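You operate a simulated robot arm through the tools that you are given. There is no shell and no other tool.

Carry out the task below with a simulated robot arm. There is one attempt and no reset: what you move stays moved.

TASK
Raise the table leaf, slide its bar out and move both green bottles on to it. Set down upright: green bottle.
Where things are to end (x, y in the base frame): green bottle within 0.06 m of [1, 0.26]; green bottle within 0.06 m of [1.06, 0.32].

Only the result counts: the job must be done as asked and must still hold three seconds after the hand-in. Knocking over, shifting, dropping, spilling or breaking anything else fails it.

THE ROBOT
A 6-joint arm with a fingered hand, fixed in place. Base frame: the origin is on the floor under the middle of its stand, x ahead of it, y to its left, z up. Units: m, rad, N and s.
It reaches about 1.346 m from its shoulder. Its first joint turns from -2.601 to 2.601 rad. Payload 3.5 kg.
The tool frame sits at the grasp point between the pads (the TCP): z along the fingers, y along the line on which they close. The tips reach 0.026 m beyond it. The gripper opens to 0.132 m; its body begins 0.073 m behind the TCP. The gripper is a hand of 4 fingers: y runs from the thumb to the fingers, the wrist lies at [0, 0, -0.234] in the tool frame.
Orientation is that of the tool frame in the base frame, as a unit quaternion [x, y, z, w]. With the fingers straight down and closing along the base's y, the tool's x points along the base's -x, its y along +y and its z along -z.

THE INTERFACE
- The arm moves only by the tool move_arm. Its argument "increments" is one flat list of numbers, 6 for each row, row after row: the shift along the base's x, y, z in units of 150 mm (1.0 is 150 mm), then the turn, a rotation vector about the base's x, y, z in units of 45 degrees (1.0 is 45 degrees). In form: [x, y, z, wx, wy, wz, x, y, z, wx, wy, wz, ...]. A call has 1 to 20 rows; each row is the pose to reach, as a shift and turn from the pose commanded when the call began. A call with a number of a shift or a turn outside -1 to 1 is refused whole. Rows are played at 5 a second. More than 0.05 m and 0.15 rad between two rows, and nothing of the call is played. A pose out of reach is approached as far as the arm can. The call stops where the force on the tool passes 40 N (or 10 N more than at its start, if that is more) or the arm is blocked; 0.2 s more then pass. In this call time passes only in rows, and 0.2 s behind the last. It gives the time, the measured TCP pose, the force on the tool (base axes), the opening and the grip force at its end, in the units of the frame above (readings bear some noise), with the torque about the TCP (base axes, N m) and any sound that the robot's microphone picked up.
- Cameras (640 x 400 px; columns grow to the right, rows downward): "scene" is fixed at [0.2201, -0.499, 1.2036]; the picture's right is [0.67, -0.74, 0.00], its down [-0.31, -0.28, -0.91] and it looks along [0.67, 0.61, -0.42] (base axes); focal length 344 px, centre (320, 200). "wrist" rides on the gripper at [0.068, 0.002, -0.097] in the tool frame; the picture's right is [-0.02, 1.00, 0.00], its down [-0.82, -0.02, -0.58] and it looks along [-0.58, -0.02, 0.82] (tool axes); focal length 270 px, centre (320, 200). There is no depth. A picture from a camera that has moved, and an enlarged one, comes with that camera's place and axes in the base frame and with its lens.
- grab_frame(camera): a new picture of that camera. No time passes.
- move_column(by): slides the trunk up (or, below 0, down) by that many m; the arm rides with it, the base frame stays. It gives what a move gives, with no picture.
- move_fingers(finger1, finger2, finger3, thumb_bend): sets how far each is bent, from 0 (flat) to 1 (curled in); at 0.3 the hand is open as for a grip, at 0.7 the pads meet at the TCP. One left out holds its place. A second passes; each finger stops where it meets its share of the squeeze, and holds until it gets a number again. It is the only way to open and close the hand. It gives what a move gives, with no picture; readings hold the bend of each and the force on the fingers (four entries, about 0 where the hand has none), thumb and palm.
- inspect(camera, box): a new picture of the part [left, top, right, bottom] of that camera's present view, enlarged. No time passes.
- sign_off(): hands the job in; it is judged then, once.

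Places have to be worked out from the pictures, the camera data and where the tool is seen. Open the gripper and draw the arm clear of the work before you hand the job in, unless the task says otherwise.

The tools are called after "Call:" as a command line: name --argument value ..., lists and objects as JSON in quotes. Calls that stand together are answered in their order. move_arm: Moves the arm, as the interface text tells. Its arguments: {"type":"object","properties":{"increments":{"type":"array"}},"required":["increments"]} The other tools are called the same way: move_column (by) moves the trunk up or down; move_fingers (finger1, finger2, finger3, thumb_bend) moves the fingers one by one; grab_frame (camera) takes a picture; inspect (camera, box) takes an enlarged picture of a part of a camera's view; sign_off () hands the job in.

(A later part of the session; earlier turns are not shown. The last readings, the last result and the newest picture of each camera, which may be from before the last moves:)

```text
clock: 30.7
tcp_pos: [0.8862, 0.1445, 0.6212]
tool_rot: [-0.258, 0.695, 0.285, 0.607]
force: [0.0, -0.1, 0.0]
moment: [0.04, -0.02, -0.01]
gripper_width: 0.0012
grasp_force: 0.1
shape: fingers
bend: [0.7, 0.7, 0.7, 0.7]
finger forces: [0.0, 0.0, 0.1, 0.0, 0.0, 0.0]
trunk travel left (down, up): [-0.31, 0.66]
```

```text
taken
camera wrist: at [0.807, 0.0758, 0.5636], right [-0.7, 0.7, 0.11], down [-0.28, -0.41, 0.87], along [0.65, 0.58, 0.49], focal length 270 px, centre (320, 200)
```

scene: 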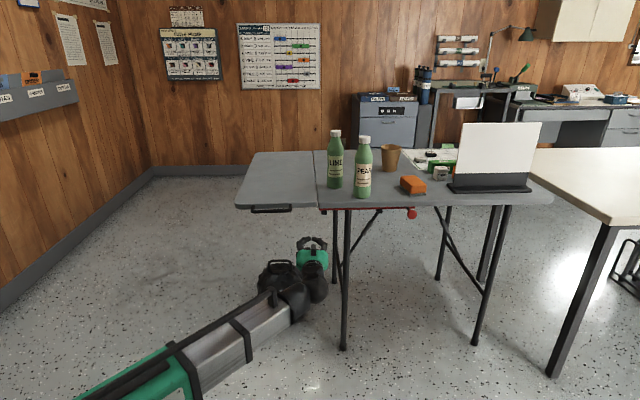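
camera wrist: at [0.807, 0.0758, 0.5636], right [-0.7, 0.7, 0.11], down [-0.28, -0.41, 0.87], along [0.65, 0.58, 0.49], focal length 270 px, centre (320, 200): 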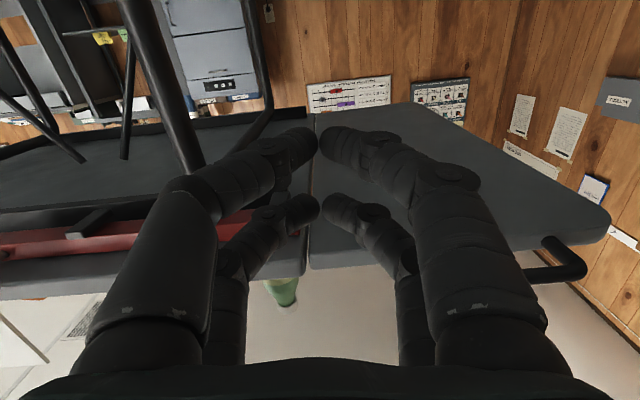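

The leaf stays level on its own. I'll now move the hand in two steps past the knob to its right side, staying ~10 cm out from the table edge and below knob height.

Call:
move_arm --increments '[0.145, -0.162, 0, 0, 0, 0, 0.289, -0.324, 0, 0, 0, 0, 0.434, -0.487, 0, 0, 0, 0, 0.578, -0.649, 0, 0, 0, 0, 0.723, -0.811, 0, 0, 0, 0, 0.867, -0.973, 0, 0, 0, 0]'

Call:
grab_frame --camera "wrist"

Call:
inspect --camera "scene" --box '[320, 170, 480, 290]'

```text
clock: 32.1
tcp_pos: [1.0144, -0.0011, 0.6211]
tool_rot: [-0.259, 0.695, 0.285, 0.607]
force: [0.1, 0.1, 0.7]
moment: [-0.03, 0.01, -0.03]
gripper_width: 0.0013
grasp_force: 0.0
shape: fingers
bend: [0.7, 0.7, 0.7, 0.7]
finger forces: [0.0, 0.0, 0.1, 0.0, 0.1, 0.1]
trunk travel left (down, up): [-0.31, 0.66]
```

```text
taken
camera wrist: at [0.9363, -0.0696, 0.5635], right [-0.7, 0.7, 0.11], down [-0.28, -0.41, 0.87], along [0.65, 0.58, 0.49], focal length 270 px, centre (320, 200)
```

wrist: 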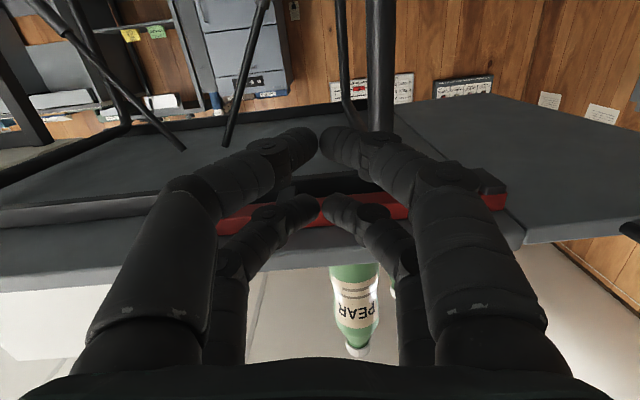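

```text
3.33 times, centred on (400, 230) of scene
camera zoom: at [0.2201, -0.499, 1.2036], right [0.67, -0.74, 0.0], down [-0.31, -0.28, -0.91], along [0.67, 0.61, -0.42], focal length 1146 px, centre (53, 100)
```

zoom: 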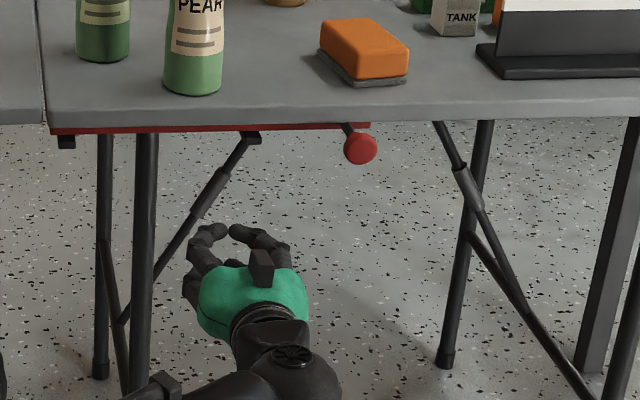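

The knob is still ahead to the right and clear of the hand. Continuing the same shift past it.

Call:
move_arm --increments '[0.145, -0.162, 0, 0, 0, 0, 0.289, -0.324, 0, 0, 0, 0, 0.434, -0.487, 0, 0, 0, 0, 0.578, -0.649, 0, 0, 0, 0, 0.723, -0.811, 0, 0, 0, 0, 0.867, -0.973, 0, 0, 0, 0]'

Call:
grab_frame --camera "wrist"

Call:
inspect --camera "scene" --box '[340, 170, 480, 275]'

```text
clock: 33.5
tcp_pos: [1.1467, -0.1485, 0.6199]
tool_rot: [-0.259, 0.697, 0.285, 0.605]
force: [-0.3, -0.1, -0.7]
moment: [-0.02, 0.0, 0.01]
gripper_width: 0.0013
grasp_force: 0.1
shape: fingers
bend: [0.7, 0.7, 0.7, 0.7]
finger forces: [0.0, 0.0, 0.0, 0.0, 0.0, 0.0]
trunk travel left (down, up): [-0.31, 0.66]
```

```text
taken
camera wrist: at [1.0668, -0.2176, 0.5633], right [-0.7, 0.7, 0.11], down [-0.28, -0.41, 0.87], along [0.66, 0.58, 0.49], focal length 270 px, centre (320, 200)
```

wrist: 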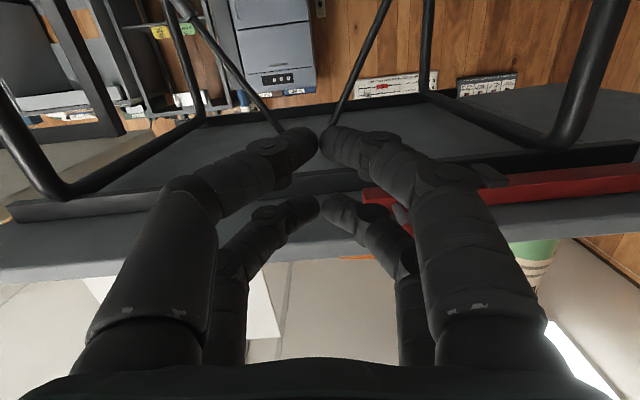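

```text
3.81 times, centred on (410, 222) of scene
camera zoom: at [0.2201, -0.499, 1.2036], right [0.67, -0.74, 0.0], down [-0.31, -0.28, -0.91], along [0.67, 0.61, -0.42], focal length 1310 px, centre (-23, 114)
```

zoom: 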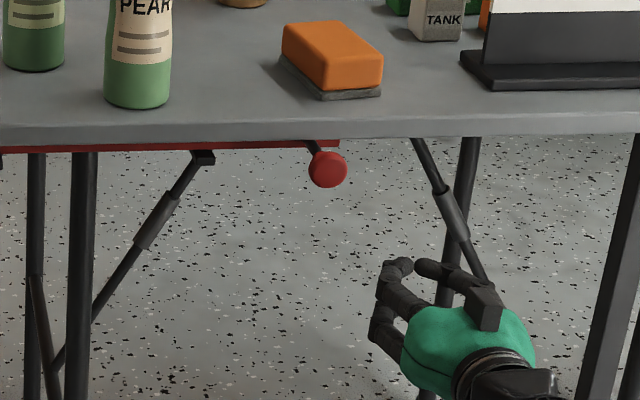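

The bar's right end and knob are now to the left of the fingertips (right side of the upside-down picture). I'll raise the column 7 cm to knob height z≈0.69.

Call:
move_column --by 0.07

Call:
grab_frame --camera "wrist"

Call:
inspect --camera "scene" --box '[360, 170, 480, 260]'

```text
clock: 34.6
tcp_pos: [1.1454, -0.1493, 0.6915]
tool_rot: [-0.258, 0.697, 0.285, 0.605]
force: [0.1, -0.6, -0.4]
moment: [-0.01, -0.01, 0.02]
gripper_width: 0.001
grasp_force: 0.0
shape: fingers
bend: [0.7, 0.7, 0.7, 0.7]
finger forces: [0.1, 0.0, 0.1, 0.0, 0.0, 0.0]
trunk travel left (down, up): [-0.38, 0.59]
```

```text
taken
camera wrist: at [1.0665, -0.2174, 0.6332], right [-0.7, 0.7, 0.11], down [-0.28, -0.41, 0.87], along [0.66, 0.58, 0.49], focal length 270 px, centre (320, 200)
```

wrist: 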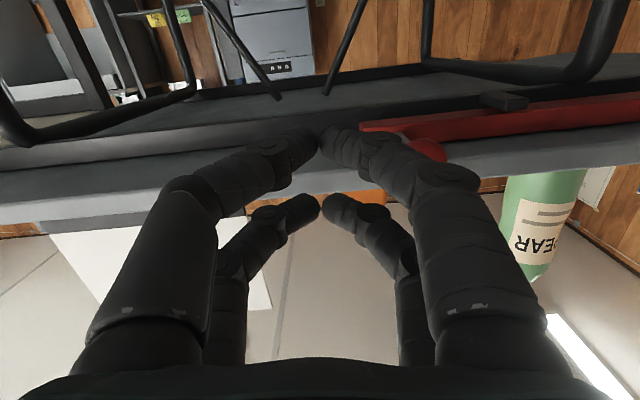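

```text
4.44 times, centred on (420, 215) of scene
camera zoom: at [0.2201, -0.499, 1.2036], right [0.67, -0.74, 0.0], down [-0.31, -0.28, -0.91], along [0.67, 0.61, -0.42], focal length 1528 px, centre (-124, 133)
```

zoom: 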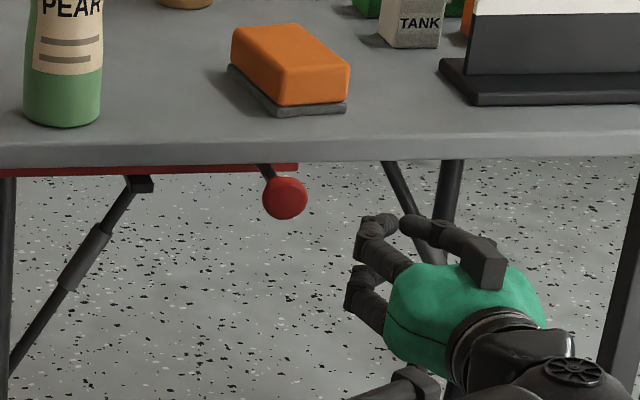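

The knob is at about (1.145, -0.06, 0.695), just left of the fingertips. I'll ease slightly right and advance 6.5 cm so the closed fingertips sit beside it.

Call:
move_arm --increments '[0.072, -0.07, 0, 0, 0, 0, 0.174, 0.035, 0, 0, 0, 0, 0.275, 0.14, 0, 0, 0, 0, 0.373, 0.242, 0, 0, 0, 0]'

Call:
grab_frame --camera "wrist"

Call:
inspect --camera "scene" --box '[360, 160, 480, 250]'

```text
clock: 35.6
tcp_pos: [1.2012, -0.1129, 0.6908]
tool_rot: [-0.258, 0.697, 0.285, 0.605]
force: [-0.7, -0.1, -0.5]
moment: [0.0, 0.05, 0.02]
gripper_width: 0.0008
grasp_force: 0.0
shape: fingers
bend: [0.7, 0.7, 0.7, 0.7]
finger forces: [0.0, 0.0, 0.0, 0.0, 0.0, 0.0]
trunk travel left (down, up): [-0.38, 0.59]
```

```text
taken
camera wrist: at [1.1228, -0.1813, 0.6334], right [-0.7, 0.7, 0.11], down [-0.28, -0.41, 0.87], along [0.66, 0.58, 0.49], focal length 270 px, centre (320, 200)
```

wrist: 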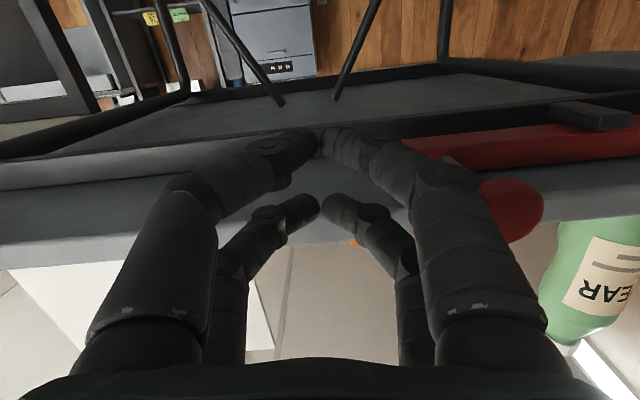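

```text
4.44 times, centred on (420, 205) of scene
camera zoom: at [0.2201, -0.499, 1.2036], right [0.67, -0.74, 0.0], down [-0.31, -0.28, -0.91], along [0.67, 0.61, -0.42], focal length 1528 px, centre (-124, 178)
```

zoom: 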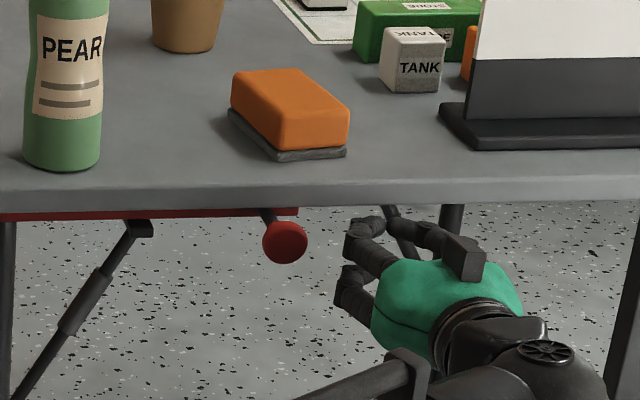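

Fingertips are now just right of the knob, with the knob at about (1.14, -0.062, 0.70). I'll push along -e1 by 12 cm, which should make contact after ~4 cm and then slide the bar.

Call:
move_arm --increments '[-0.072, 0.07, 0, 0, 0, 0, -0.144, 0.139, 0, 0, 0, 0, -0.216, 0.209, 0, 0, 0, 0, -0.288, 0.278, 0, 0, 0, 0, -0.36, 0.348, 0, 0, 0, 0, -0.432, 0.417, 0, 0, 0, 0, -0.503, 0.487, 0, 0, 0, 0, -0.575, 0.556, 0, 0, 0, 0]'

Call:
grab_frame --camera "wrist"

Call:
inspect --camera "scene" --box '[230, 140, 470, 290]'

```text
clock: 37.4
tcp_pos: [1.1156, -0.0304, 0.6904]
tool_rot: [-0.258, 0.698, 0.285, 0.604]
force: [0.8, -2.1, 0.5]
moment: [0.03, 0.0, 0.04]
gripper_width: 0.0011
grasp_force: 1.0
shape: fingers
bend: [0.7, 0.7, 0.7, 0.7]
finger forces: [0.0, 2.2, 0.0, 0.0, 0.0, 0.1]
trunk travel left (down, up): [-0.38, 0.59]
```

```text
taken
camera wrist: at [1.0367, -0.0982, 0.633], right [-0.7, 0.7, 0.11], down [-0.28, -0.41, 0.87], along [0.66, 0.58, 0.48], focal length 270 px, centre (320, 200)
```

wrist: 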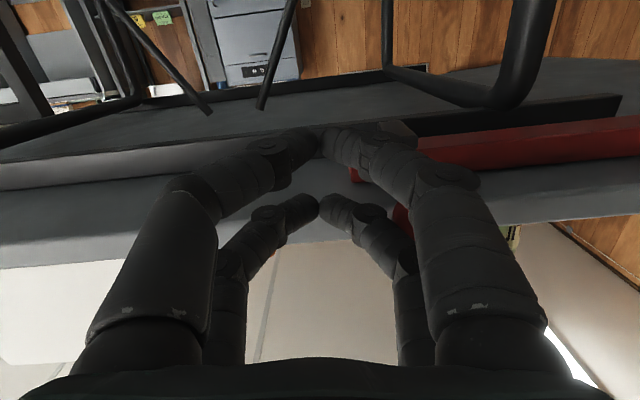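

```text
2.67 times, centred on (350, 215) of scene
camera zoom: at [0.2201, -0.499, 1.2036], right [0.67, -0.74, 0.0], down [-0.31, -0.28, -0.91], along [0.67, 0.61, -0.42], focal length 917 px, centre (240, 160)
```

zoom: 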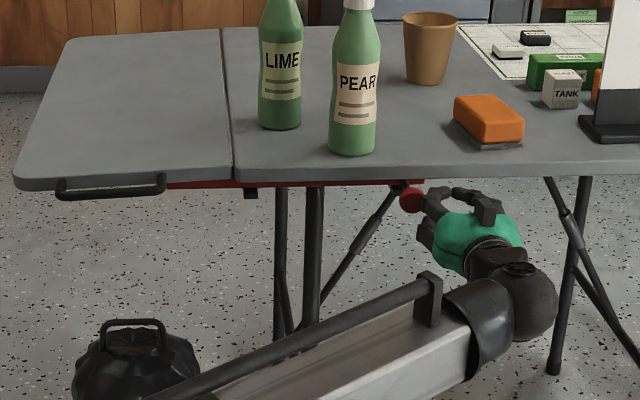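

The red bar is already ~8 cm out under the leaf with only ~2 N of force. I'll keep pushing another 10 cm.

Call:
move_arm --increments '[-0.06, 0.058, 0, 0, 0, 0, -0.12, 0.116, 0, 0, 0, 0, -0.18, 0.174, 0, 0, 0, 0, -0.24, 0.231, 0, 0, 0, 0, -0.3, 0.289, 0, 0, 0, 0, -0.36, 0.347, 0, 0, 0, 0, -0.42, 0.405, 0, 0, 0, 0, -0.479, 0.463, 0, 0, 0, 0]'

Call:
grab_frame --camera "wrist"

Call:
inspect --camera "scene" --box '[230, 140, 470, 290]'

```text
clock: 39.2
tcp_pos: [1.0422, 0.0412, 0.6905]
tool_rot: [-0.259, 0.697, 0.286, 0.605]
force: [0.2, -0.4, -0.7]
moment: [-0.01, 0.02, -0.01]
gripper_width: 0.001
grasp_force: 0.2
shape: fingers
bend: [0.7, 0.7, 0.7, 0.7]
finger forces: [0.0, 0.7, 0.0, 0.1, 0.0, 0.1]
trunk travel left (down, up): [-0.38, 0.59]
```

```text
taken
camera wrist: at [0.9636, -0.0271, 0.6332], right [-0.7, 0.7, 0.11], down [-0.28, -0.41, 0.87], along [0.65, 0.58, 0.49], focal length 270 px, centre (320, 200)
```

wrist: 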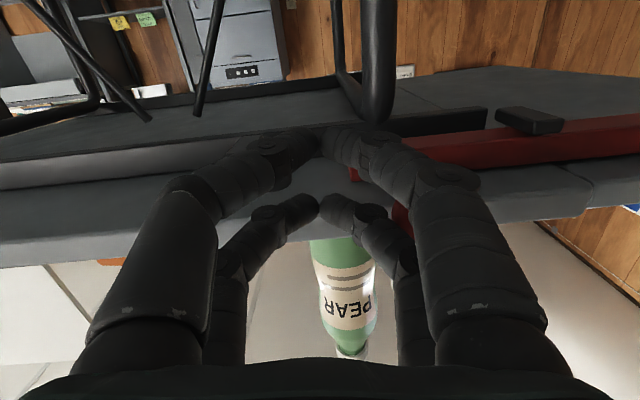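

```text
2.67 times, centred on (350, 215) of scene
camera zoom: at [0.2201, -0.499, 1.2036], right [0.67, -0.74, 0.0], down [-0.31, -0.28, -0.91], along [0.67, 0.61, -0.42], focal length 917 px, centre (240, 160)
```

zoom: 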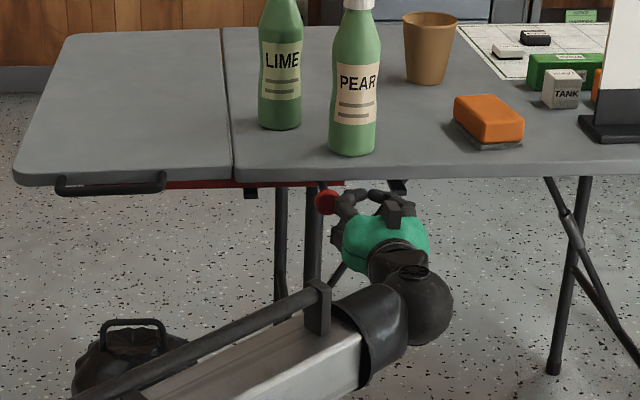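

The bar is sliding freely, with the knob now near e1≈0.12. Continuing up to 8 cm more or until it stops.

Call:
move_arm --increments '[-0.048, 0.0465, 0, 0, 0, 0, -0.096, 0.093, 0, 0, 0, 0, -0.144, 0.139, 0, 0, 0, 0, -0.192, 0.185, 0, 0, 0, 0, -0.24, 0.232, 0, 0, 0, 0, -0.288, 0.278, 0, 0, 0, 0, -0.336, 0.325, 0, 0, 0, 0, -0.383, 0.371, 0, 0, 0, 0]'

Call:
grab_frame --camera "wrist"

Call:
inspect --camera "scene" --box '[230, 140, 470, 290]'

```text
clock: 41.0
tcp_pos: [0.986, 0.0947, 0.6911]
tool_rot: [-0.257, 0.697, 0.285, 0.606]
force: [-4.8, -20.2, 1.7]
moment: [0.36, -0.14, -0.47]
gripper_width: 0.0011
grasp_force: 12.7
shape: fingers
bend: [0.7, 0.78, 0.64, 0.7]
finger forces: [0.0, 20.1, 5.6, 0.0, 0.1, 0.0]
trunk travel left (down, up): [-0.38, 0.59]
```

```text
taken
camera wrist: at [0.9066, 0.0268, 0.6335], right [-0.7, 0.7, 0.11], down [-0.28, -0.41, 0.87], along [0.66, 0.58, 0.49], focal length 270 px, centre (320, 200)
```

wrist: 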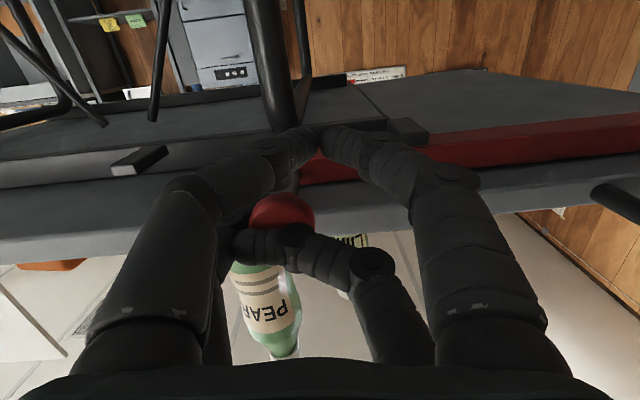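

```text
2.67 times, centred on (350, 215) of scene
camera zoom: at [0.2201, -0.499, 1.2036], right [0.67, -0.74, 0.0], down [-0.31, -0.28, -0.91], along [0.67, 0.61, -0.42], focal length 917 px, centre (240, 160)
```

zoom: 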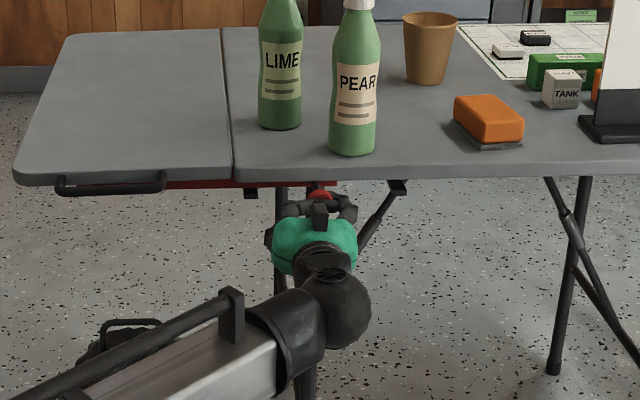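

The knob stopped moving: force rose to ~20 N and finger 2 was pressed back, with the knob near e1≈0.095. That is about 20 cm of travel, so the bar seems to be at its end stop. I'll back the hand straight out along -e2 to release it.

Call:
move_arm --increments '[-0.06, -0.062, 0, 0, 0, 0, -0.14, -0.145, 0, 0, 0, 0, -0.24, -0.248, 0, 0, 0, 0, -0.35, -0.362, 0, 0, 0, 0, -0.463, -0.479, 0, 0, 0, 0]'

Call:
grab_frame --camera "wrist"

Call:
inspect --camera "scene" --box '[220, 140, 400, 260]'

```text
clock: 42.2
tcp_pos: [0.9152, 0.0264, 0.6909]
tool_rot: [-0.258, 0.697, 0.285, 0.606]
force: [-0.2, 0.7, 0.2]
moment: [-0.01, -0.04, 0.0]
gripper_width: 0.0012
grasp_force: 0.0
shape: fingers
bend: [0.7, 0.7, 0.69, 0.7]
finger forces: [0.0, 0.1, 0.1, 0.1, 0.1, 0.0]
trunk travel left (down, up): [-0.38, 0.59]
```

```text
taken
camera wrist: at [0.8368, -0.0428, 0.6332], right [-0.7, 0.7, 0.11], down [-0.28, -0.41, 0.87], along [0.66, 0.58, 0.49], focal length 270 px, centre (320, 200)
```

wrist: 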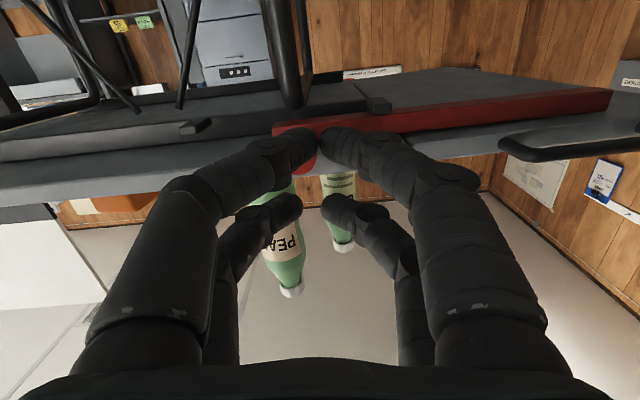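

```text
3.33 times, centred on (310, 200) of scene
camera zoom: at [0.2201, -0.499, 1.2036], right [0.67, -0.74, 0.0], down [-0.31, -0.28, -0.91], along [0.67, 0.61, -0.42], focal length 1146 px, centre (353, 200)
```

zoom: 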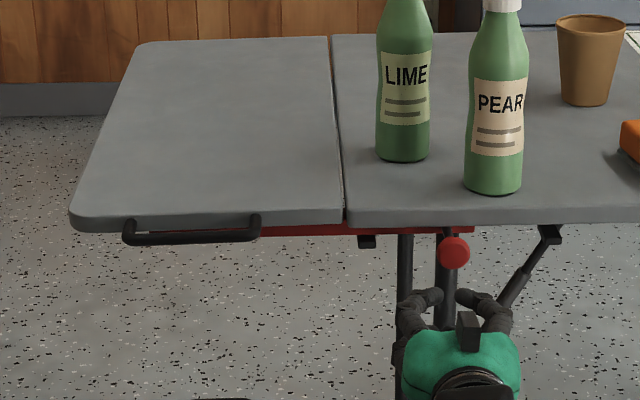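

The bar is out ~20 cm under the leaf (knob now near e1≈0.098) and the hand is free. Next I'll open the fingers and raise the column so the hand is at bottle mid-height (z≈0.83), still in front of the table.

Call:
move_column --by 0.14

Call:
move_fingers --finger1 0.3 --finger2 0.3 --finger3 0.3 --thumb_bend 0.3

Call:
grab_frame --camera "wrist"

Call:
grab_frame --camera "scene"

```text
clock: 43.8
tcp_pos: [0.9177, 0.0264, 0.8302]
tool_rot: [-0.259, 0.696, 0.286, 0.605]
force: [-1.1, 0.2, 0.9]
moment: [0.0, -0.01, 0.0]
gripper_width: 0.0013
grasp_force: 0.1
shape: fingers
bend: [0.7, 0.7, 0.69, 0.7]
finger forces: [0.1, 0.0, 0.1, 0.1, 0.1, 0.0]
trunk travel left (down, up): [-0.52, 0.45]
```

```text
clock: 44.8
tcp_pos: [0.9176, 0.025, 0.8309]
tool_rot: [-0.258, 0.697, 0.285, 0.605]
force: [0.0, 0.2, -0.6]
moment: [0.04, 0.0, 0.02]
gripper_width: 0.1324
grasp_force: 0.0
shape: fingers
bend: [0.3, 0.3, 0.3, 0.3]
finger forces: [0.0, 0.1, 0.1, 0.0, 0.0, 0.0]
trunk travel left (down, up): [-0.52, 0.45]
```

```text
taken
camera wrist: at [0.8372, -0.0428, 0.7733], right [-0.7, 0.7, 0.11], down [-0.28, -0.41, 0.87], along [0.66, 0.58, 0.49], focal length 270 px, centre (320, 200)
```

wrist: 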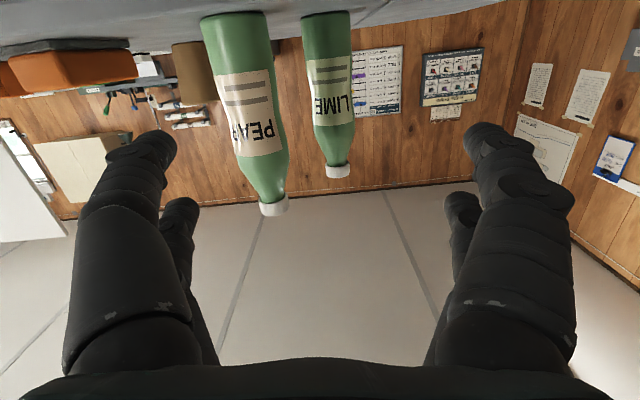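

```text
taken
```

scene: 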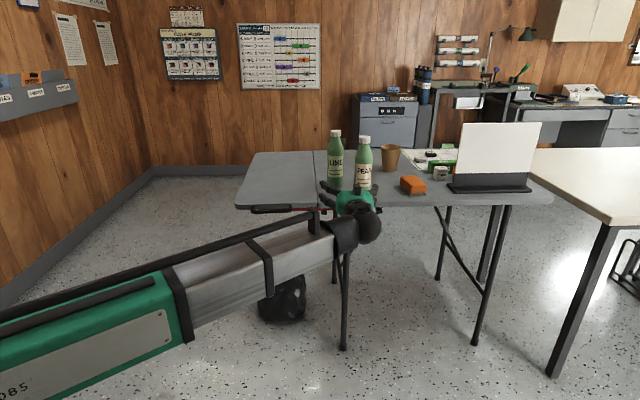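

Both bottles are in good view. My table-height estimate needs checking (0.72 or 0.74), so I'll zoom in to triangulate the bottles more carefully.

Call:
inspect --camera "wrist" --box '[180, 0, 380, 225]'

Call:
inspect --camera "scene" --box '[310, 120, 400, 220]'

```text
1.78 times, centred on (280, 112) of wrist
camera zoom: at [0.8372, -0.0428, 0.7733], right [-0.7, 0.7, 0.11], down [-0.28, -0.41, 0.87], along [0.66, 0.58, 0.49], focal length 480 px, centre (391, 356)
```

zoom: 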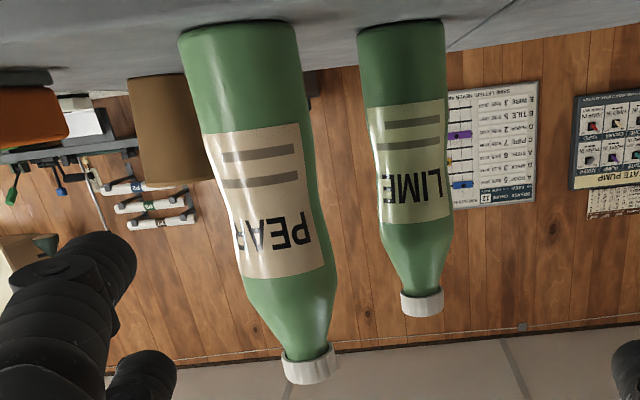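

```text
4.00 times, centred on (355, 170) of scene
camera zoom: at [0.2201, -0.499, 1.2036], right [0.67, -0.74, 0.0], down [-0.31, -0.28, -0.91], along [0.67, 0.61, -0.42], focal length 1375 px, centre (180, 320)
```

zoom: 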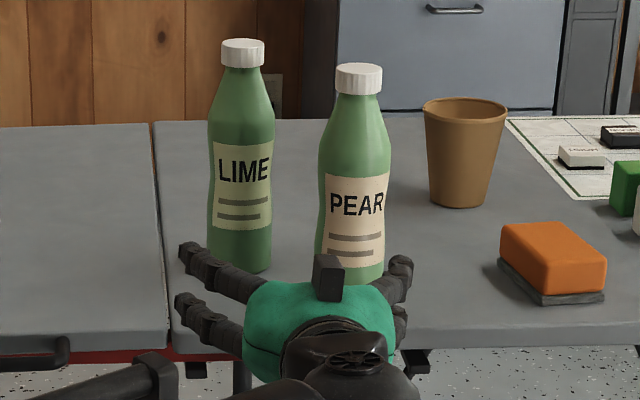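

Triangulation now agrees well: the table top is at z≈0.742, PEAR is at about (1.083, 0.099), LIME is at about (1.088, 0.216), and each is ~0.195 tall. I'll remove the hand's 5° roll, shift sideways to line up with PEAR, and raise the column 1 cm for camera clearance.

Call:
move_arm --increments '[0.108, -0.104, 0, -0.0254, -0.0259, 0.0038, 0.215, -0.209, 0, -0.0509, -0.0518, 0.0077, 0.323, -0.313, 0, -0.0763, -0.0777, 0.0115]'

Call:
move_column --by 0.012

Call:
grab_frame --camera "wrist"

```text
clock: 45.6
tcp_pos: [0.9672, -0.0152, 0.8242]
tool_rot: [-0.273, 0.703, 0.269, 0.599]
force: [0.4, -1.0, -0.2]
moment: [-0.04, 0.02, 0.02]
gripper_width: 0.1326
grasp_force: 0.1
shape: fingers
bend: [0.3, 0.3, 0.3, 0.3]
finger forces: [0.0, 0.1, 0.0, 0.0, 0.0, 0.0]
out of reach, approached as far as the arm can: row 2, 3
trunk travel left (down, up): [-0.52, 0.45]
```

```text
clock: 46.2
tcp_pos: [0.9682, -0.015, 0.8361]
tool_rot: [-0.273, 0.702, 0.269, 0.601]
force: [-0.1, 1.0, -0.9]
moment: [0.01, -0.01, 0.0]
gripper_width: 0.1326
grasp_force: 0.1
shape: fingers
bend: [0.3, 0.3, 0.3, 0.3]
finger forces: [0.0, 0.0, 0.0, 0.1, 0.1, 0.0]
trunk travel left (down, up): [-0.532, 0.438]
```

```text
taken
camera wrist: at [0.8884, -0.0864, 0.7812], right [-0.7, 0.71, 0.07], down [-0.28, -0.37, 0.88], along [0.65, 0.6, 0.46], focal length 270 px, centre (320, 200)
```

wrist: 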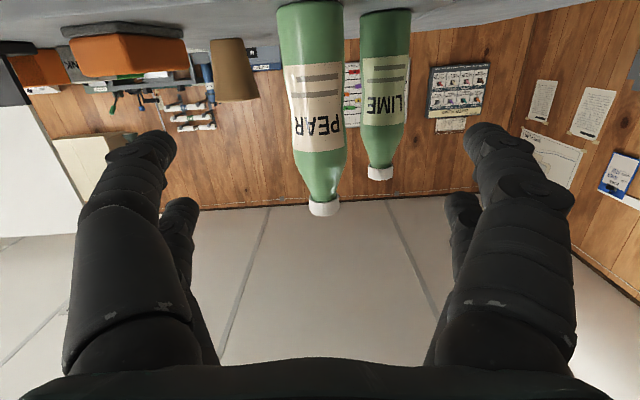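

PEAR is centred between the fingers at about 0.16 m ahead. I'll advance most of the way (12 cm) and check.

Call:
move_arm --increments '[0.114, 0.113, 0, 0, 0, 0, 0.227, 0.226, 0, 0, 0, 0, 0.341, 0.339, 0, 0, 0, 0, 0.455, 0.452, 0, 0, 0, 0, 0.568, 0.564, 0, 0, 0, 0]'

Call:
grab_frame --camera "wrist"

Call:
inspect --camera "scene" --box '[290, 120, 430, 225]'

```text
clock: 47.4
tcp_pos: [1.0556, 0.0699, 0.8365]
tool_rot: [-0.272, 0.702, 0.269, 0.601]
force: [0.2, -0.3, -0.8]
moment: [0.0, 0.03, 0.01]
gripper_width: 0.1325
grasp_force: 0.0
shape: fingers
bend: [0.3, 0.3, 0.3, 0.3]
finger forces: [0.0, 0.0, 0.0, 0.0, 0.1, 0.0]
trunk travel left (down, up): [-0.532, 0.438]
```

```text
taken
camera wrist: at [0.9757, -0.001, 0.7814], right [-0.7, 0.71, 0.07], down [-0.28, -0.37, 0.88], along [0.65, 0.6, 0.46], focal length 270 px, centre (320, 200)
```

wrist: 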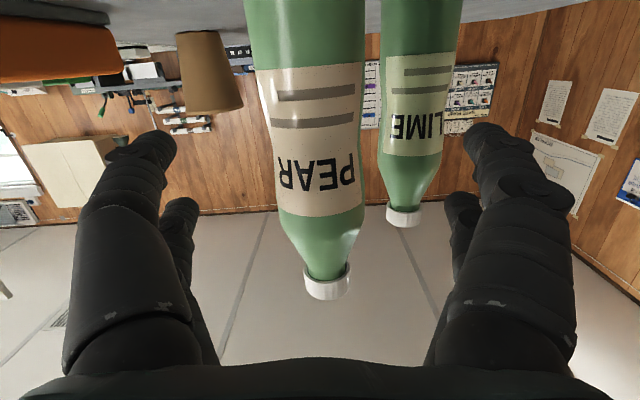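

```text
3.81 times, centred on (360, 172) of scene
camera zoom: at [0.2201, -0.499, 1.2036], right [0.67, -0.74, 0.0], down [-0.31, -0.28, -0.91], along [0.67, 0.61, -0.42], focal length 1310 px, centre (168, 305)
```

zoom: 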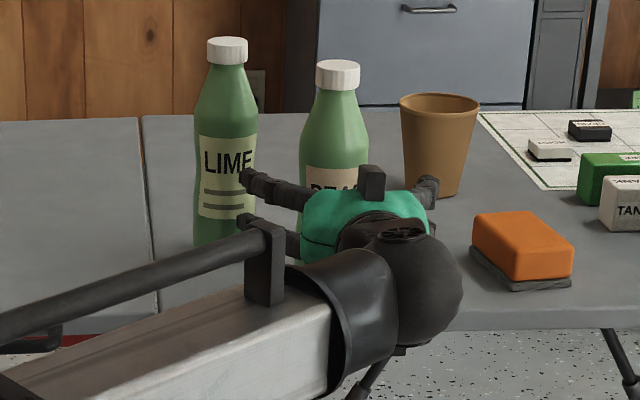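

PEAR's axis computes to (1.084, 0.097), exactly on the hand's centre line, 4 cm ahead. I'll advance the last 3.7 cm and then close gently.

Call:
move_arm --increments '[0.087, 0.087, 0, 0, 0, 0, 0.173, 0.173, 0, 0, 0, 0]'

Call:
move_fingers --finger1 0.52 --finger2 0.52 --finger3 0.52 --thumb_bend 0.52

Call:
grab_frame --camera "wrist"

```text
clock: 48.0
tcp_pos: [1.0801, 0.0949, 0.8364]
tool_rot: [-0.272, 0.701, 0.269, 0.602]
force: [-0.4, 0.0, 0.4]
moment: [-0.05, 0.01, 0.01]
gripper_width: 0.1325
grasp_force: 0.1
shape: fingers
bend: [0.3, 0.3, 0.3, 0.3]
finger forces: [0.0, 0.1, 0.1, 0.1, 0.0, 0.0]
trunk travel left (down, up): [-0.532, 0.438]
```

```text
clock: 49.0
tcp_pos: [1.0783, 0.0959, 0.8367]
tool_rot: [-0.272, 0.702, 0.268, 0.601]
force: [-0.4, 0.5, 0.7]
moment: [0.04, 0.01, -0.01]
gripper_width: 0.0597
grasp_force: 0.1
shape: fingers
bend: [0.52, 0.52, 0.52, 0.52]
finger forces: [0.1, 0.1, 0.1, 0.1, 0.0, 0.0]
trunk travel left (down, up): [-0.532, 0.438]
```

```text
taken
camera wrist: at [1.0003, 0.024, 0.7814], right [-0.7, 0.71, 0.07], down [-0.28, -0.37, 0.88], along [0.65, 0.6, 0.46], focal length 270 px, centre (320, 200)
```

wrist: 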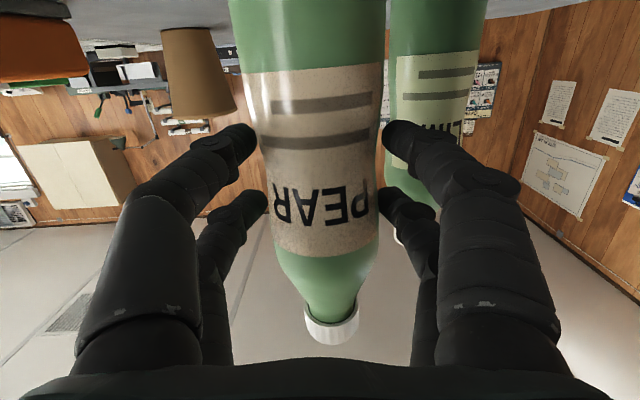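

The fingers straddle the bottle evenly with no contact yet at ~0.06 m. Closing a bit more, in steps, to take up the grip.

Call:
move_fingers --finger1 0.58 --finger2 0.58 --finger3 0.58 --thumb_bend 0.58

```text
clock: 50.0
tcp_pos: [1.0791, 0.0954, 0.836]
tool_rot: [-0.272, 0.702, 0.269, 0.601]
force: [0.9, -0.1, -0.1]
moment: [-0.02, 0.0, 0.0]
gripper_width: 0.0548
grasp_force: 4.8
shape: fingers
bend: [0.53, 0.53, 0.55, 0.55]
finger forces: [2.5, 2.7, 1.7, 0.0, 3.9, 0.0]
trunk travel left (down, up): [-0.532, 0.438]
```

All four digits are in contact (~5 N total). I'll command a firmer squeeze for lifting.

Call:
move_fingers --finger1 0.7 --finger2 0.7 --finger3 0.7 --thumb_bend 0.7

Call:
move_column --by 0.02

Call:
grab_frame --camera "wrist"

Call:
inspect --camera "scene" --box '[290, 120, 430, 225]'

```text
clock: 51.0
tcp_pos: [1.0797, 0.0951, 0.8356]
tool_rot: [-0.273, 0.701, 0.27, 0.601]
force: [0.6, 0.1, -0.9]
moment: [0.01, 0.01, 0.0]
gripper_width: 0.0525
grasp_force: 20.2
shape: fingers
bend: [0.51, 0.51, 0.6, 0.63]
finger forces: [10.4, 10.3, 7.2, 0.0, 13.3, 0.1]
trunk travel left (down, up): [-0.532, 0.438]
```

```text
clock: 51.7
tcp_pos: [1.0788, 0.0948, 0.8556]
tool_rot: [-0.272, 0.701, 0.269, 0.602]
force: [0.0, -0.4, -1.2]
moment: [-0.02, 0.0, 0.0]
gripper_width: 0.0522
grasp_force: 20.7
shape: fingers
bend: [0.51, 0.51, 0.6, 0.63]
finger forces: [10.4, 10.2, 7.0, 0.0, 13.2, 0.1]
trunk travel left (down, up): [-0.552, 0.418]
```

```text
taken
camera wrist: at [1.0003, 0.024, 0.8014], right [-0.7, 0.71, 0.07], down [-0.28, -0.37, 0.88], along [0.65, 0.6, 0.46], focal length 270 px, centre (320, 200)
```

wrist: 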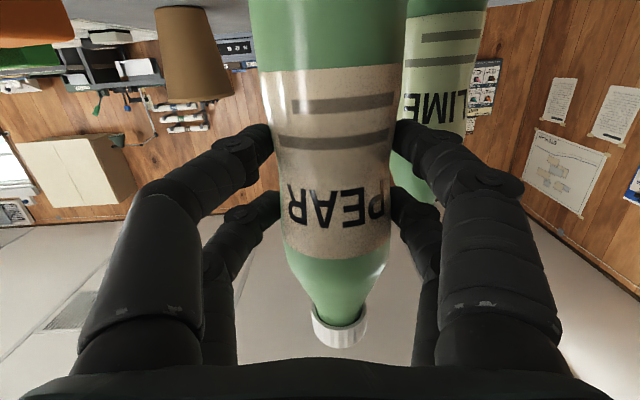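

```text
3.81 times, centred on (360, 172) of scene
camera zoom: at [0.2201, -0.499, 1.2036], right [0.67, -0.74, 0.0], down [-0.31, -0.28, -0.91], along [0.67, 0.61, -0.42], focal length 1310 px, centre (168, 305)
```

zoom: 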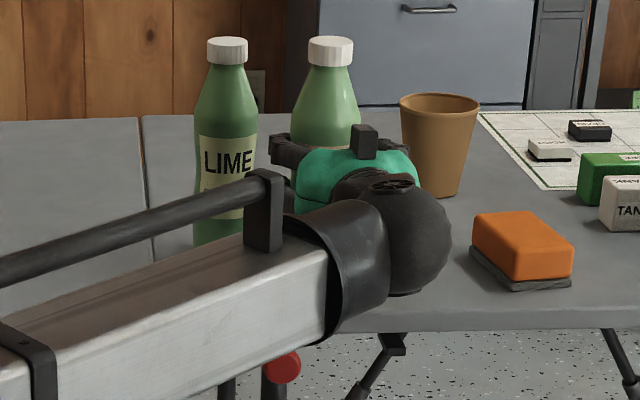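

PEAR is held firmly (~20 N squeeze) and hangs free, upright. I'll lift 3 cm more, then retreat from the table edge and carry it left toward the leaf, keeping clear of LIME.

Call:
move_column --by 0.03

Call:
move_arm --increments '[-0.07, -0.072, 0, 0, 0, 0, -0.14, -0.144, 0, 0, 0, 0, -0.209, -0.216, 0, 0, 0, 0, -0.329, -0.1, 0, 0, 0, 0, -0.449, 0.016, 0, 0, 0, 0, -0.569, 0.132, 0, 0, 0, 0, -0.689, 0.247, 0, 0, 0, 0, -0.809, 0.363, 0, 0, 0, 0, -0.928, 0.479, 0, 0, 0, 0]'

Call:
grab_frame --camera "wrist"

Call:
grab_frame --camera "scene"

```text
clock: 52.5
tcp_pos: [1.0784, 0.095, 0.8852]
tool_rot: [-0.272, 0.701, 0.268, 0.602]
force: [0.2, -0.9, -0.4]
moment: [-0.01, 0.02, -0.01]
gripper_width: 0.0528
grasp_force: 20.4
shape: fingers
bend: [0.51, 0.51, 0.6, 0.63]
finger forces: [10.3, 10.2, 7.1, 0.0, 13.2, 0.0]
trunk travel left (down, up): [-0.582, 0.388]
```

```text
clock: 54.5
tcp_pos: [0.9411, 0.1665, 0.8853]
tool_rot: [-0.273, 0.701, 0.269, 0.601]
force: [1.4, 0.7, 0.4]
moment: [0.0, 0.03, 0.04]
gripper_width: 0.0525
grasp_force: 20.8
shape: fingers
bend: [0.5, 0.51, 0.6, 0.63]
finger forces: [10.4, 10.3, 7.2, 0.1, 13.2, 0.0]
trunk travel left (down, up): [-0.582, 0.388]
```

```text
taken
camera wrist: at [0.8613, 0.0961, 0.8311], right [-0.7, 0.71, 0.07], down [-0.28, -0.37, 0.88], along [0.65, 0.6, 0.46], focal length 270 px, centre (320, 200)
```

wrist: 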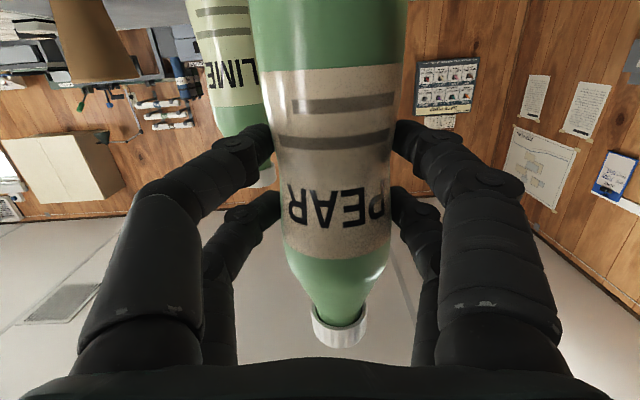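

```text
taken
```

scene: 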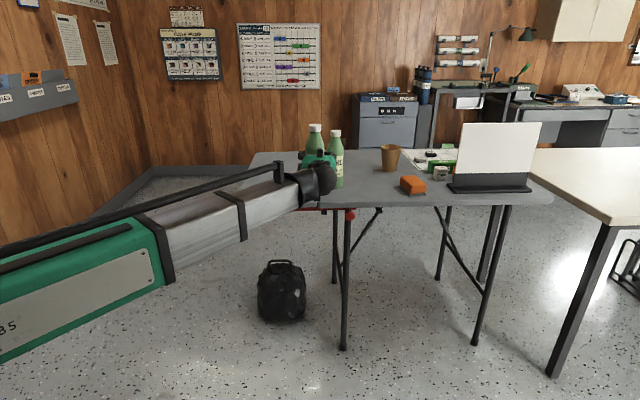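

PEAR is now near the seam in e1, in front of the table edge and clear of LIME. I'll traverse 5.5 cm further left, then advance halfway over the leaf.

Call:
move_arm --increments '[-0.132, 0.127, 0, 0, 0, 0, -0.263, 0.255, 0, 0, 0, 0, -0.149, 0.371, 0, 0, 0, 0, -0.035, 0.487, 0, 0, 0, 0, 0.079, 0.603, 0, 0, 0, 0, 0.193, 0.718, 0, 0, 0, 0]'

Call:
grab_frame --camera "wrist"

Call:
inspect --camera "scene" --box '[220, 110, 400, 230]'

```text
clock: 55.9
tcp_pos: [0.9692, 0.2748, 0.8859]
tool_rot: [-0.272, 0.702, 0.268, 0.601]
force: [-1.3, 0.3, -0.5]
moment: [-0.01, 0.0, 0.01]
gripper_width: 0.0527
grasp_force: 20.2
shape: fingers
bend: [0.5, 0.51, 0.6, 0.63]
finger forces: [10.4, 10.1, 7.1, 0.0, 13.2, 0.0]
trunk travel left (down, up): [-0.582, 0.388]
```

```text
taken
camera wrist: at [0.8901, 0.2037, 0.8313], right [-0.7, 0.71, 0.07], down [-0.28, -0.37, 0.88], along [0.65, 0.6, 0.46], focal length 270 px, centre (320, 200)
```

wrist: 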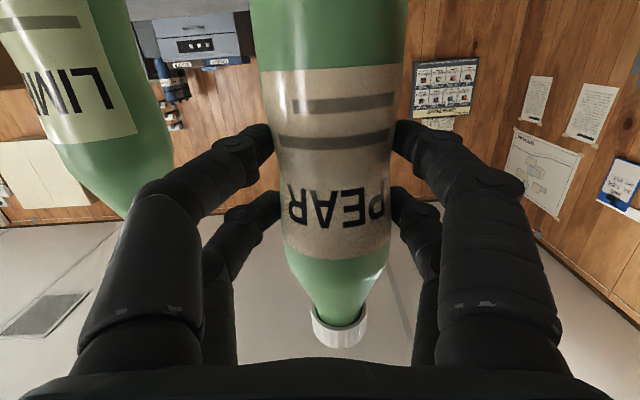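

```text
3.33 times, centred on (310, 170) of scene
camera zoom: at [0.2201, -0.499, 1.2036], right [0.67, -0.74, 0.0], down [-0.31, -0.28, -0.91], along [0.67, 0.61, -0.42], focal length 1146 px, centre (353, 300)
```

zoom: 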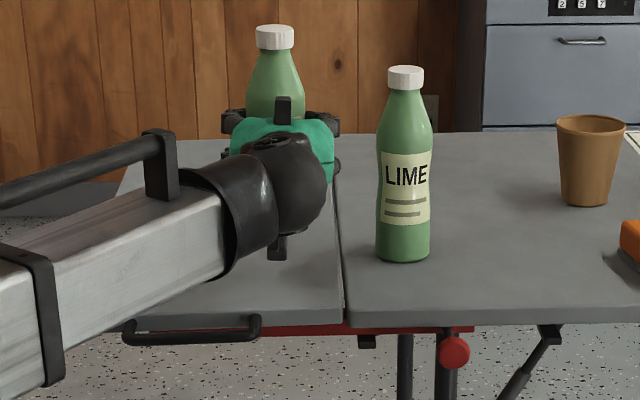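

PEAR is over the leaf, with LIME 12.6 cm to the right of the hand line, so there's ~2 cm of clearance at the knuckles. I'll advance 9.8 cm to the far spot.

Call:
move_arm --increments '[0.093, 0.092, 0, 0, 0, 0, 0.185, 0.184, 0, 0, 0, 0, 0.278, 0.275, 0, 0, 0, 0, 0.37, 0.367, 0, 0, 0, 0, 0.463, 0.459, 0, 0, 0, 0]'

Call:
grab_frame --camera "wrist"

Call:
inspect --camera "scene" --box '[220, 110, 400, 230]'

```text
clock: 57.1
tcp_pos: [1.0392, 0.3431, 0.8858]
tool_rot: [-0.273, 0.702, 0.269, 0.601]
force: [0.2, -0.5, -0.1]
moment: [-0.01, 0.02, -0.02]
gripper_width: 0.0523
grasp_force: 19.9
shape: fingers
bend: [0.5, 0.51, 0.6, 0.63]
finger forces: [10.6, 10.1, 7.1, 0.0, 13.2, 0.0]
trunk travel left (down, up): [-0.582, 0.388]
```

```text
taken
camera wrist: at [0.9607, 0.2717, 0.8313], right [-0.7, 0.71, 0.07], down [-0.28, -0.37, 0.88], along [0.65, 0.6, 0.46], focal length 270 px, centre (320, 200)
```

wrist: 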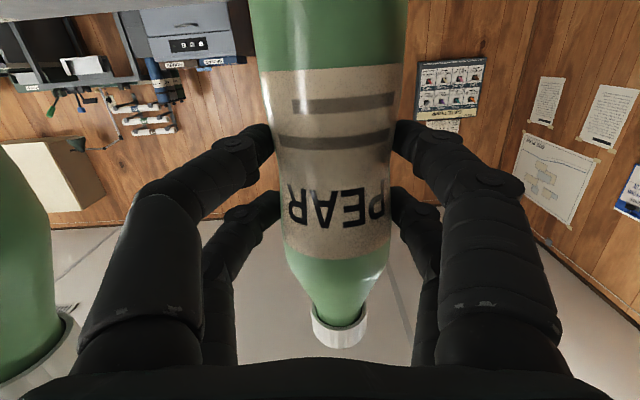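

```text
3.33 times, centred on (310, 170) of scene
camera zoom: at [0.2201, -0.499, 1.2036], right [0.67, -0.74, 0.0], down [-0.31, -0.28, -0.91], along [0.67, 0.61, -0.42], focal length 1146 px, centre (353, 300)
```

zoom: 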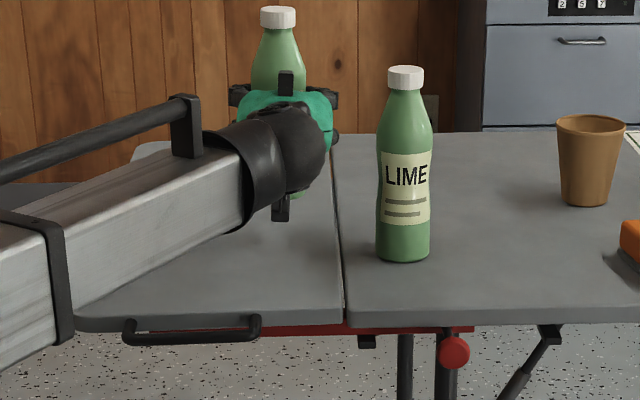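

PEAR is above the far spot: TCP (1.039, 0.343), bottle at ≈(1.038, 0.348). I'll lower it 4.6 cm and check for contact.

Call:
move_column --by -0.046

Call:
inspect --camera "scene" --box '[220, 110, 400, 230]'

```text
clock: 57.9
tcp_pos: [1.0389, 0.3429, 0.8398]
tool_rot: [-0.272, 0.702, 0.268, 0.601]
force: [0.2, 0.1, -0.1]
moment: [0.0, 0.0, 0.02]
gripper_width: 0.0523
grasp_force: 20.4
shape: fingers
bend: [0.5, 0.51, 0.6, 0.63]
finger forces: [10.5, 10.1, 6.9, 0.0, 13.0, 0.0]
trunk travel left (down, up): [-0.536, 0.434]
```

```text
3.33 times, centred on (310, 170) of scene
camera zoom: at [0.2201, -0.499, 1.2036], right [0.67, -0.74, 0.0], down [-0.31, -0.28, -0.91], along [0.67, 0.61, -0.42], focal length 1146 px, centre (353, 300)
```

zoom: 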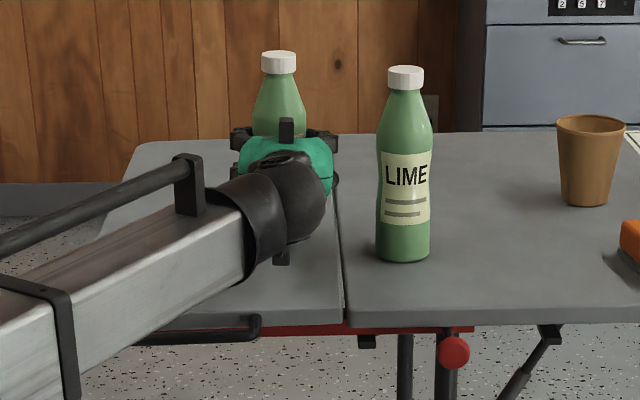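

No contact yet, about 4 mm left. Lowering in small steps.

Call:
move_column --by -0.004

```text
clock: 58.5
tcp_pos: [1.0396, 0.3426, 0.8352]
tool_rot: [-0.273, 0.702, 0.269, 0.601]
force: [0.7, -0.4, -0.7]
moment: [-0.04, 0.0, 0.0]
gripper_width: 0.0524
grasp_force: 20.5
shape: fingers
bend: [0.5, 0.51, 0.6, 0.63]
finger forces: [10.5, 10.1, 7.1, 0.1, 13.2, 0.0]
trunk travel left (down, up): [-0.532, 0.438]
```

Same height as when it stood on the table, but no contact force yet. Two more millimetres.

Call:
move_column --by -0.002

Call:
inspect --camera "scene" --box '[270, 110, 360, 200]'

```text
clock: 59.0
tcp_pos: [1.0383, 0.3427, 0.8343]
tool_rot: [-0.272, 0.702, 0.269, 0.601]
force: [-0.8, 1.2, 7.1]
moment: [0.05, -0.12, 0.05]
gripper_width: 0.0525
grasp_force: 20.2
shape: fingers
bend: [0.5, 0.5, 0.61, 0.63]
finger forces: [10.6, 10.4, 7.0, 0.1, 13.1, 0.0]
trunk travel left (down, up): [-0.53, 0.44]
```

```text
4.44 times, centred on (315, 155) of scene
camera zoom: at [0.2201, -0.499, 1.2036], right [0.67, -0.74, 0.0], down [-0.31, -0.28, -0.91], along [0.67, 0.61, -0.42], focal length 1528 px, centre (342, 400)
```

zoom: 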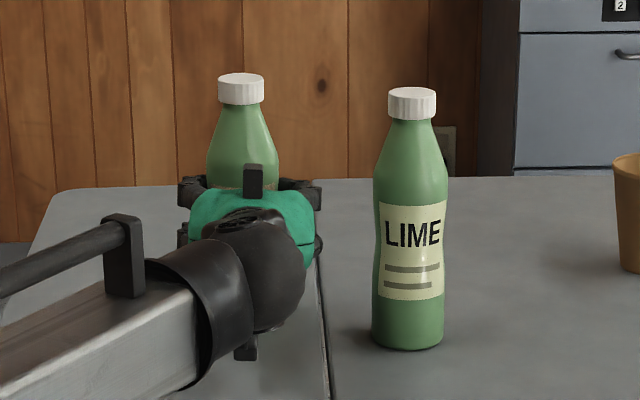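

Contact at ~7 N, so PEAR is standing on the leaf and the leaf holds. I'll open the fingers partially, keeping the thumb side clear of LIME.

Call:
move_fingers --finger1 0.48 --finger2 0.48 --finger3 0.55 --thumb_bend 0.55

Call:
move_fingers --finger1 0.42 --finger2 0.42 --finger3 0.44 --thumb_bend 0.44

Call:
grab_frame --camera "wrist"

Call:
inspect --camera "scene" --box '[240, 110, 380, 220]'

```text
clock: 60.0
tcp_pos: [1.0399, 0.3416, 0.8335]
tool_rot: [-0.272, 0.702, 0.269, 0.6]
force: [0.0, 0.0, 0.7]
moment: [-0.01, -0.03, 0.0]
gripper_width: 0.0604
grasp_force: 0.1
shape: fingers
bend: [0.48, 0.48, 0.55, 0.55]
finger forces: [0.1, 0.2, 0.0, 0.0, 0.0, 0.0]
trunk travel left (down, up): [-0.53, 0.44]
```

```text
clock: 61.0
tcp_pos: [1.0397, 0.3428, 0.8332]
tool_rot: [-0.273, 0.702, 0.269, 0.6]
force: [-0.2, 0.2, 0.0]
moment: [0.01, -0.01, 0.01]
gripper_width: 0.0893
grasp_force: 0.0
shape: fingers
bend: [0.42, 0.42, 0.44, 0.44]
finger forces: [0.0, 0.1, 0.1, 0.1, 0.0, 0.0]
trunk travel left (down, up): [-0.53, 0.44]
```

```text
taken
camera wrist: at [0.9603, 0.2718, 0.7793], right [-0.7, 0.71, 0.07], down [-0.28, -0.37, 0.88], along [0.65, 0.6, 0.46], focal length 270 px, centre (320, 200)
```

wrist: 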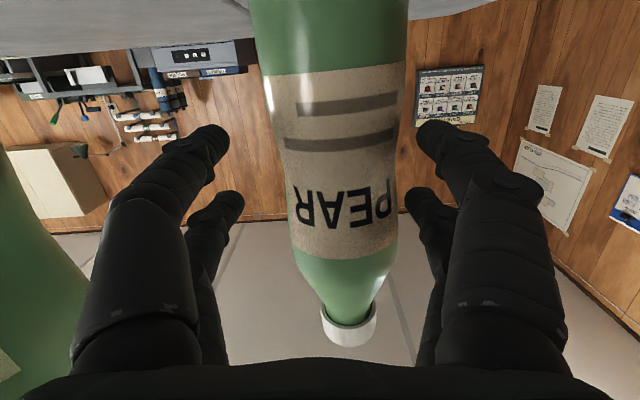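

```text
3.64 times, centred on (310, 165) of scene
camera zoom: at [0.2201, -0.499, 1.2036], right [0.67, -0.74, 0.0], down [-0.31, -0.28, -0.91], along [0.67, 0.61, -0.42], focal length 1250 px, centre (356, 327)
```

zoom: 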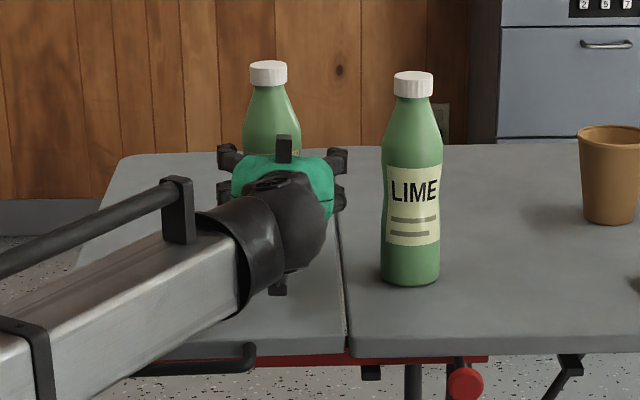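

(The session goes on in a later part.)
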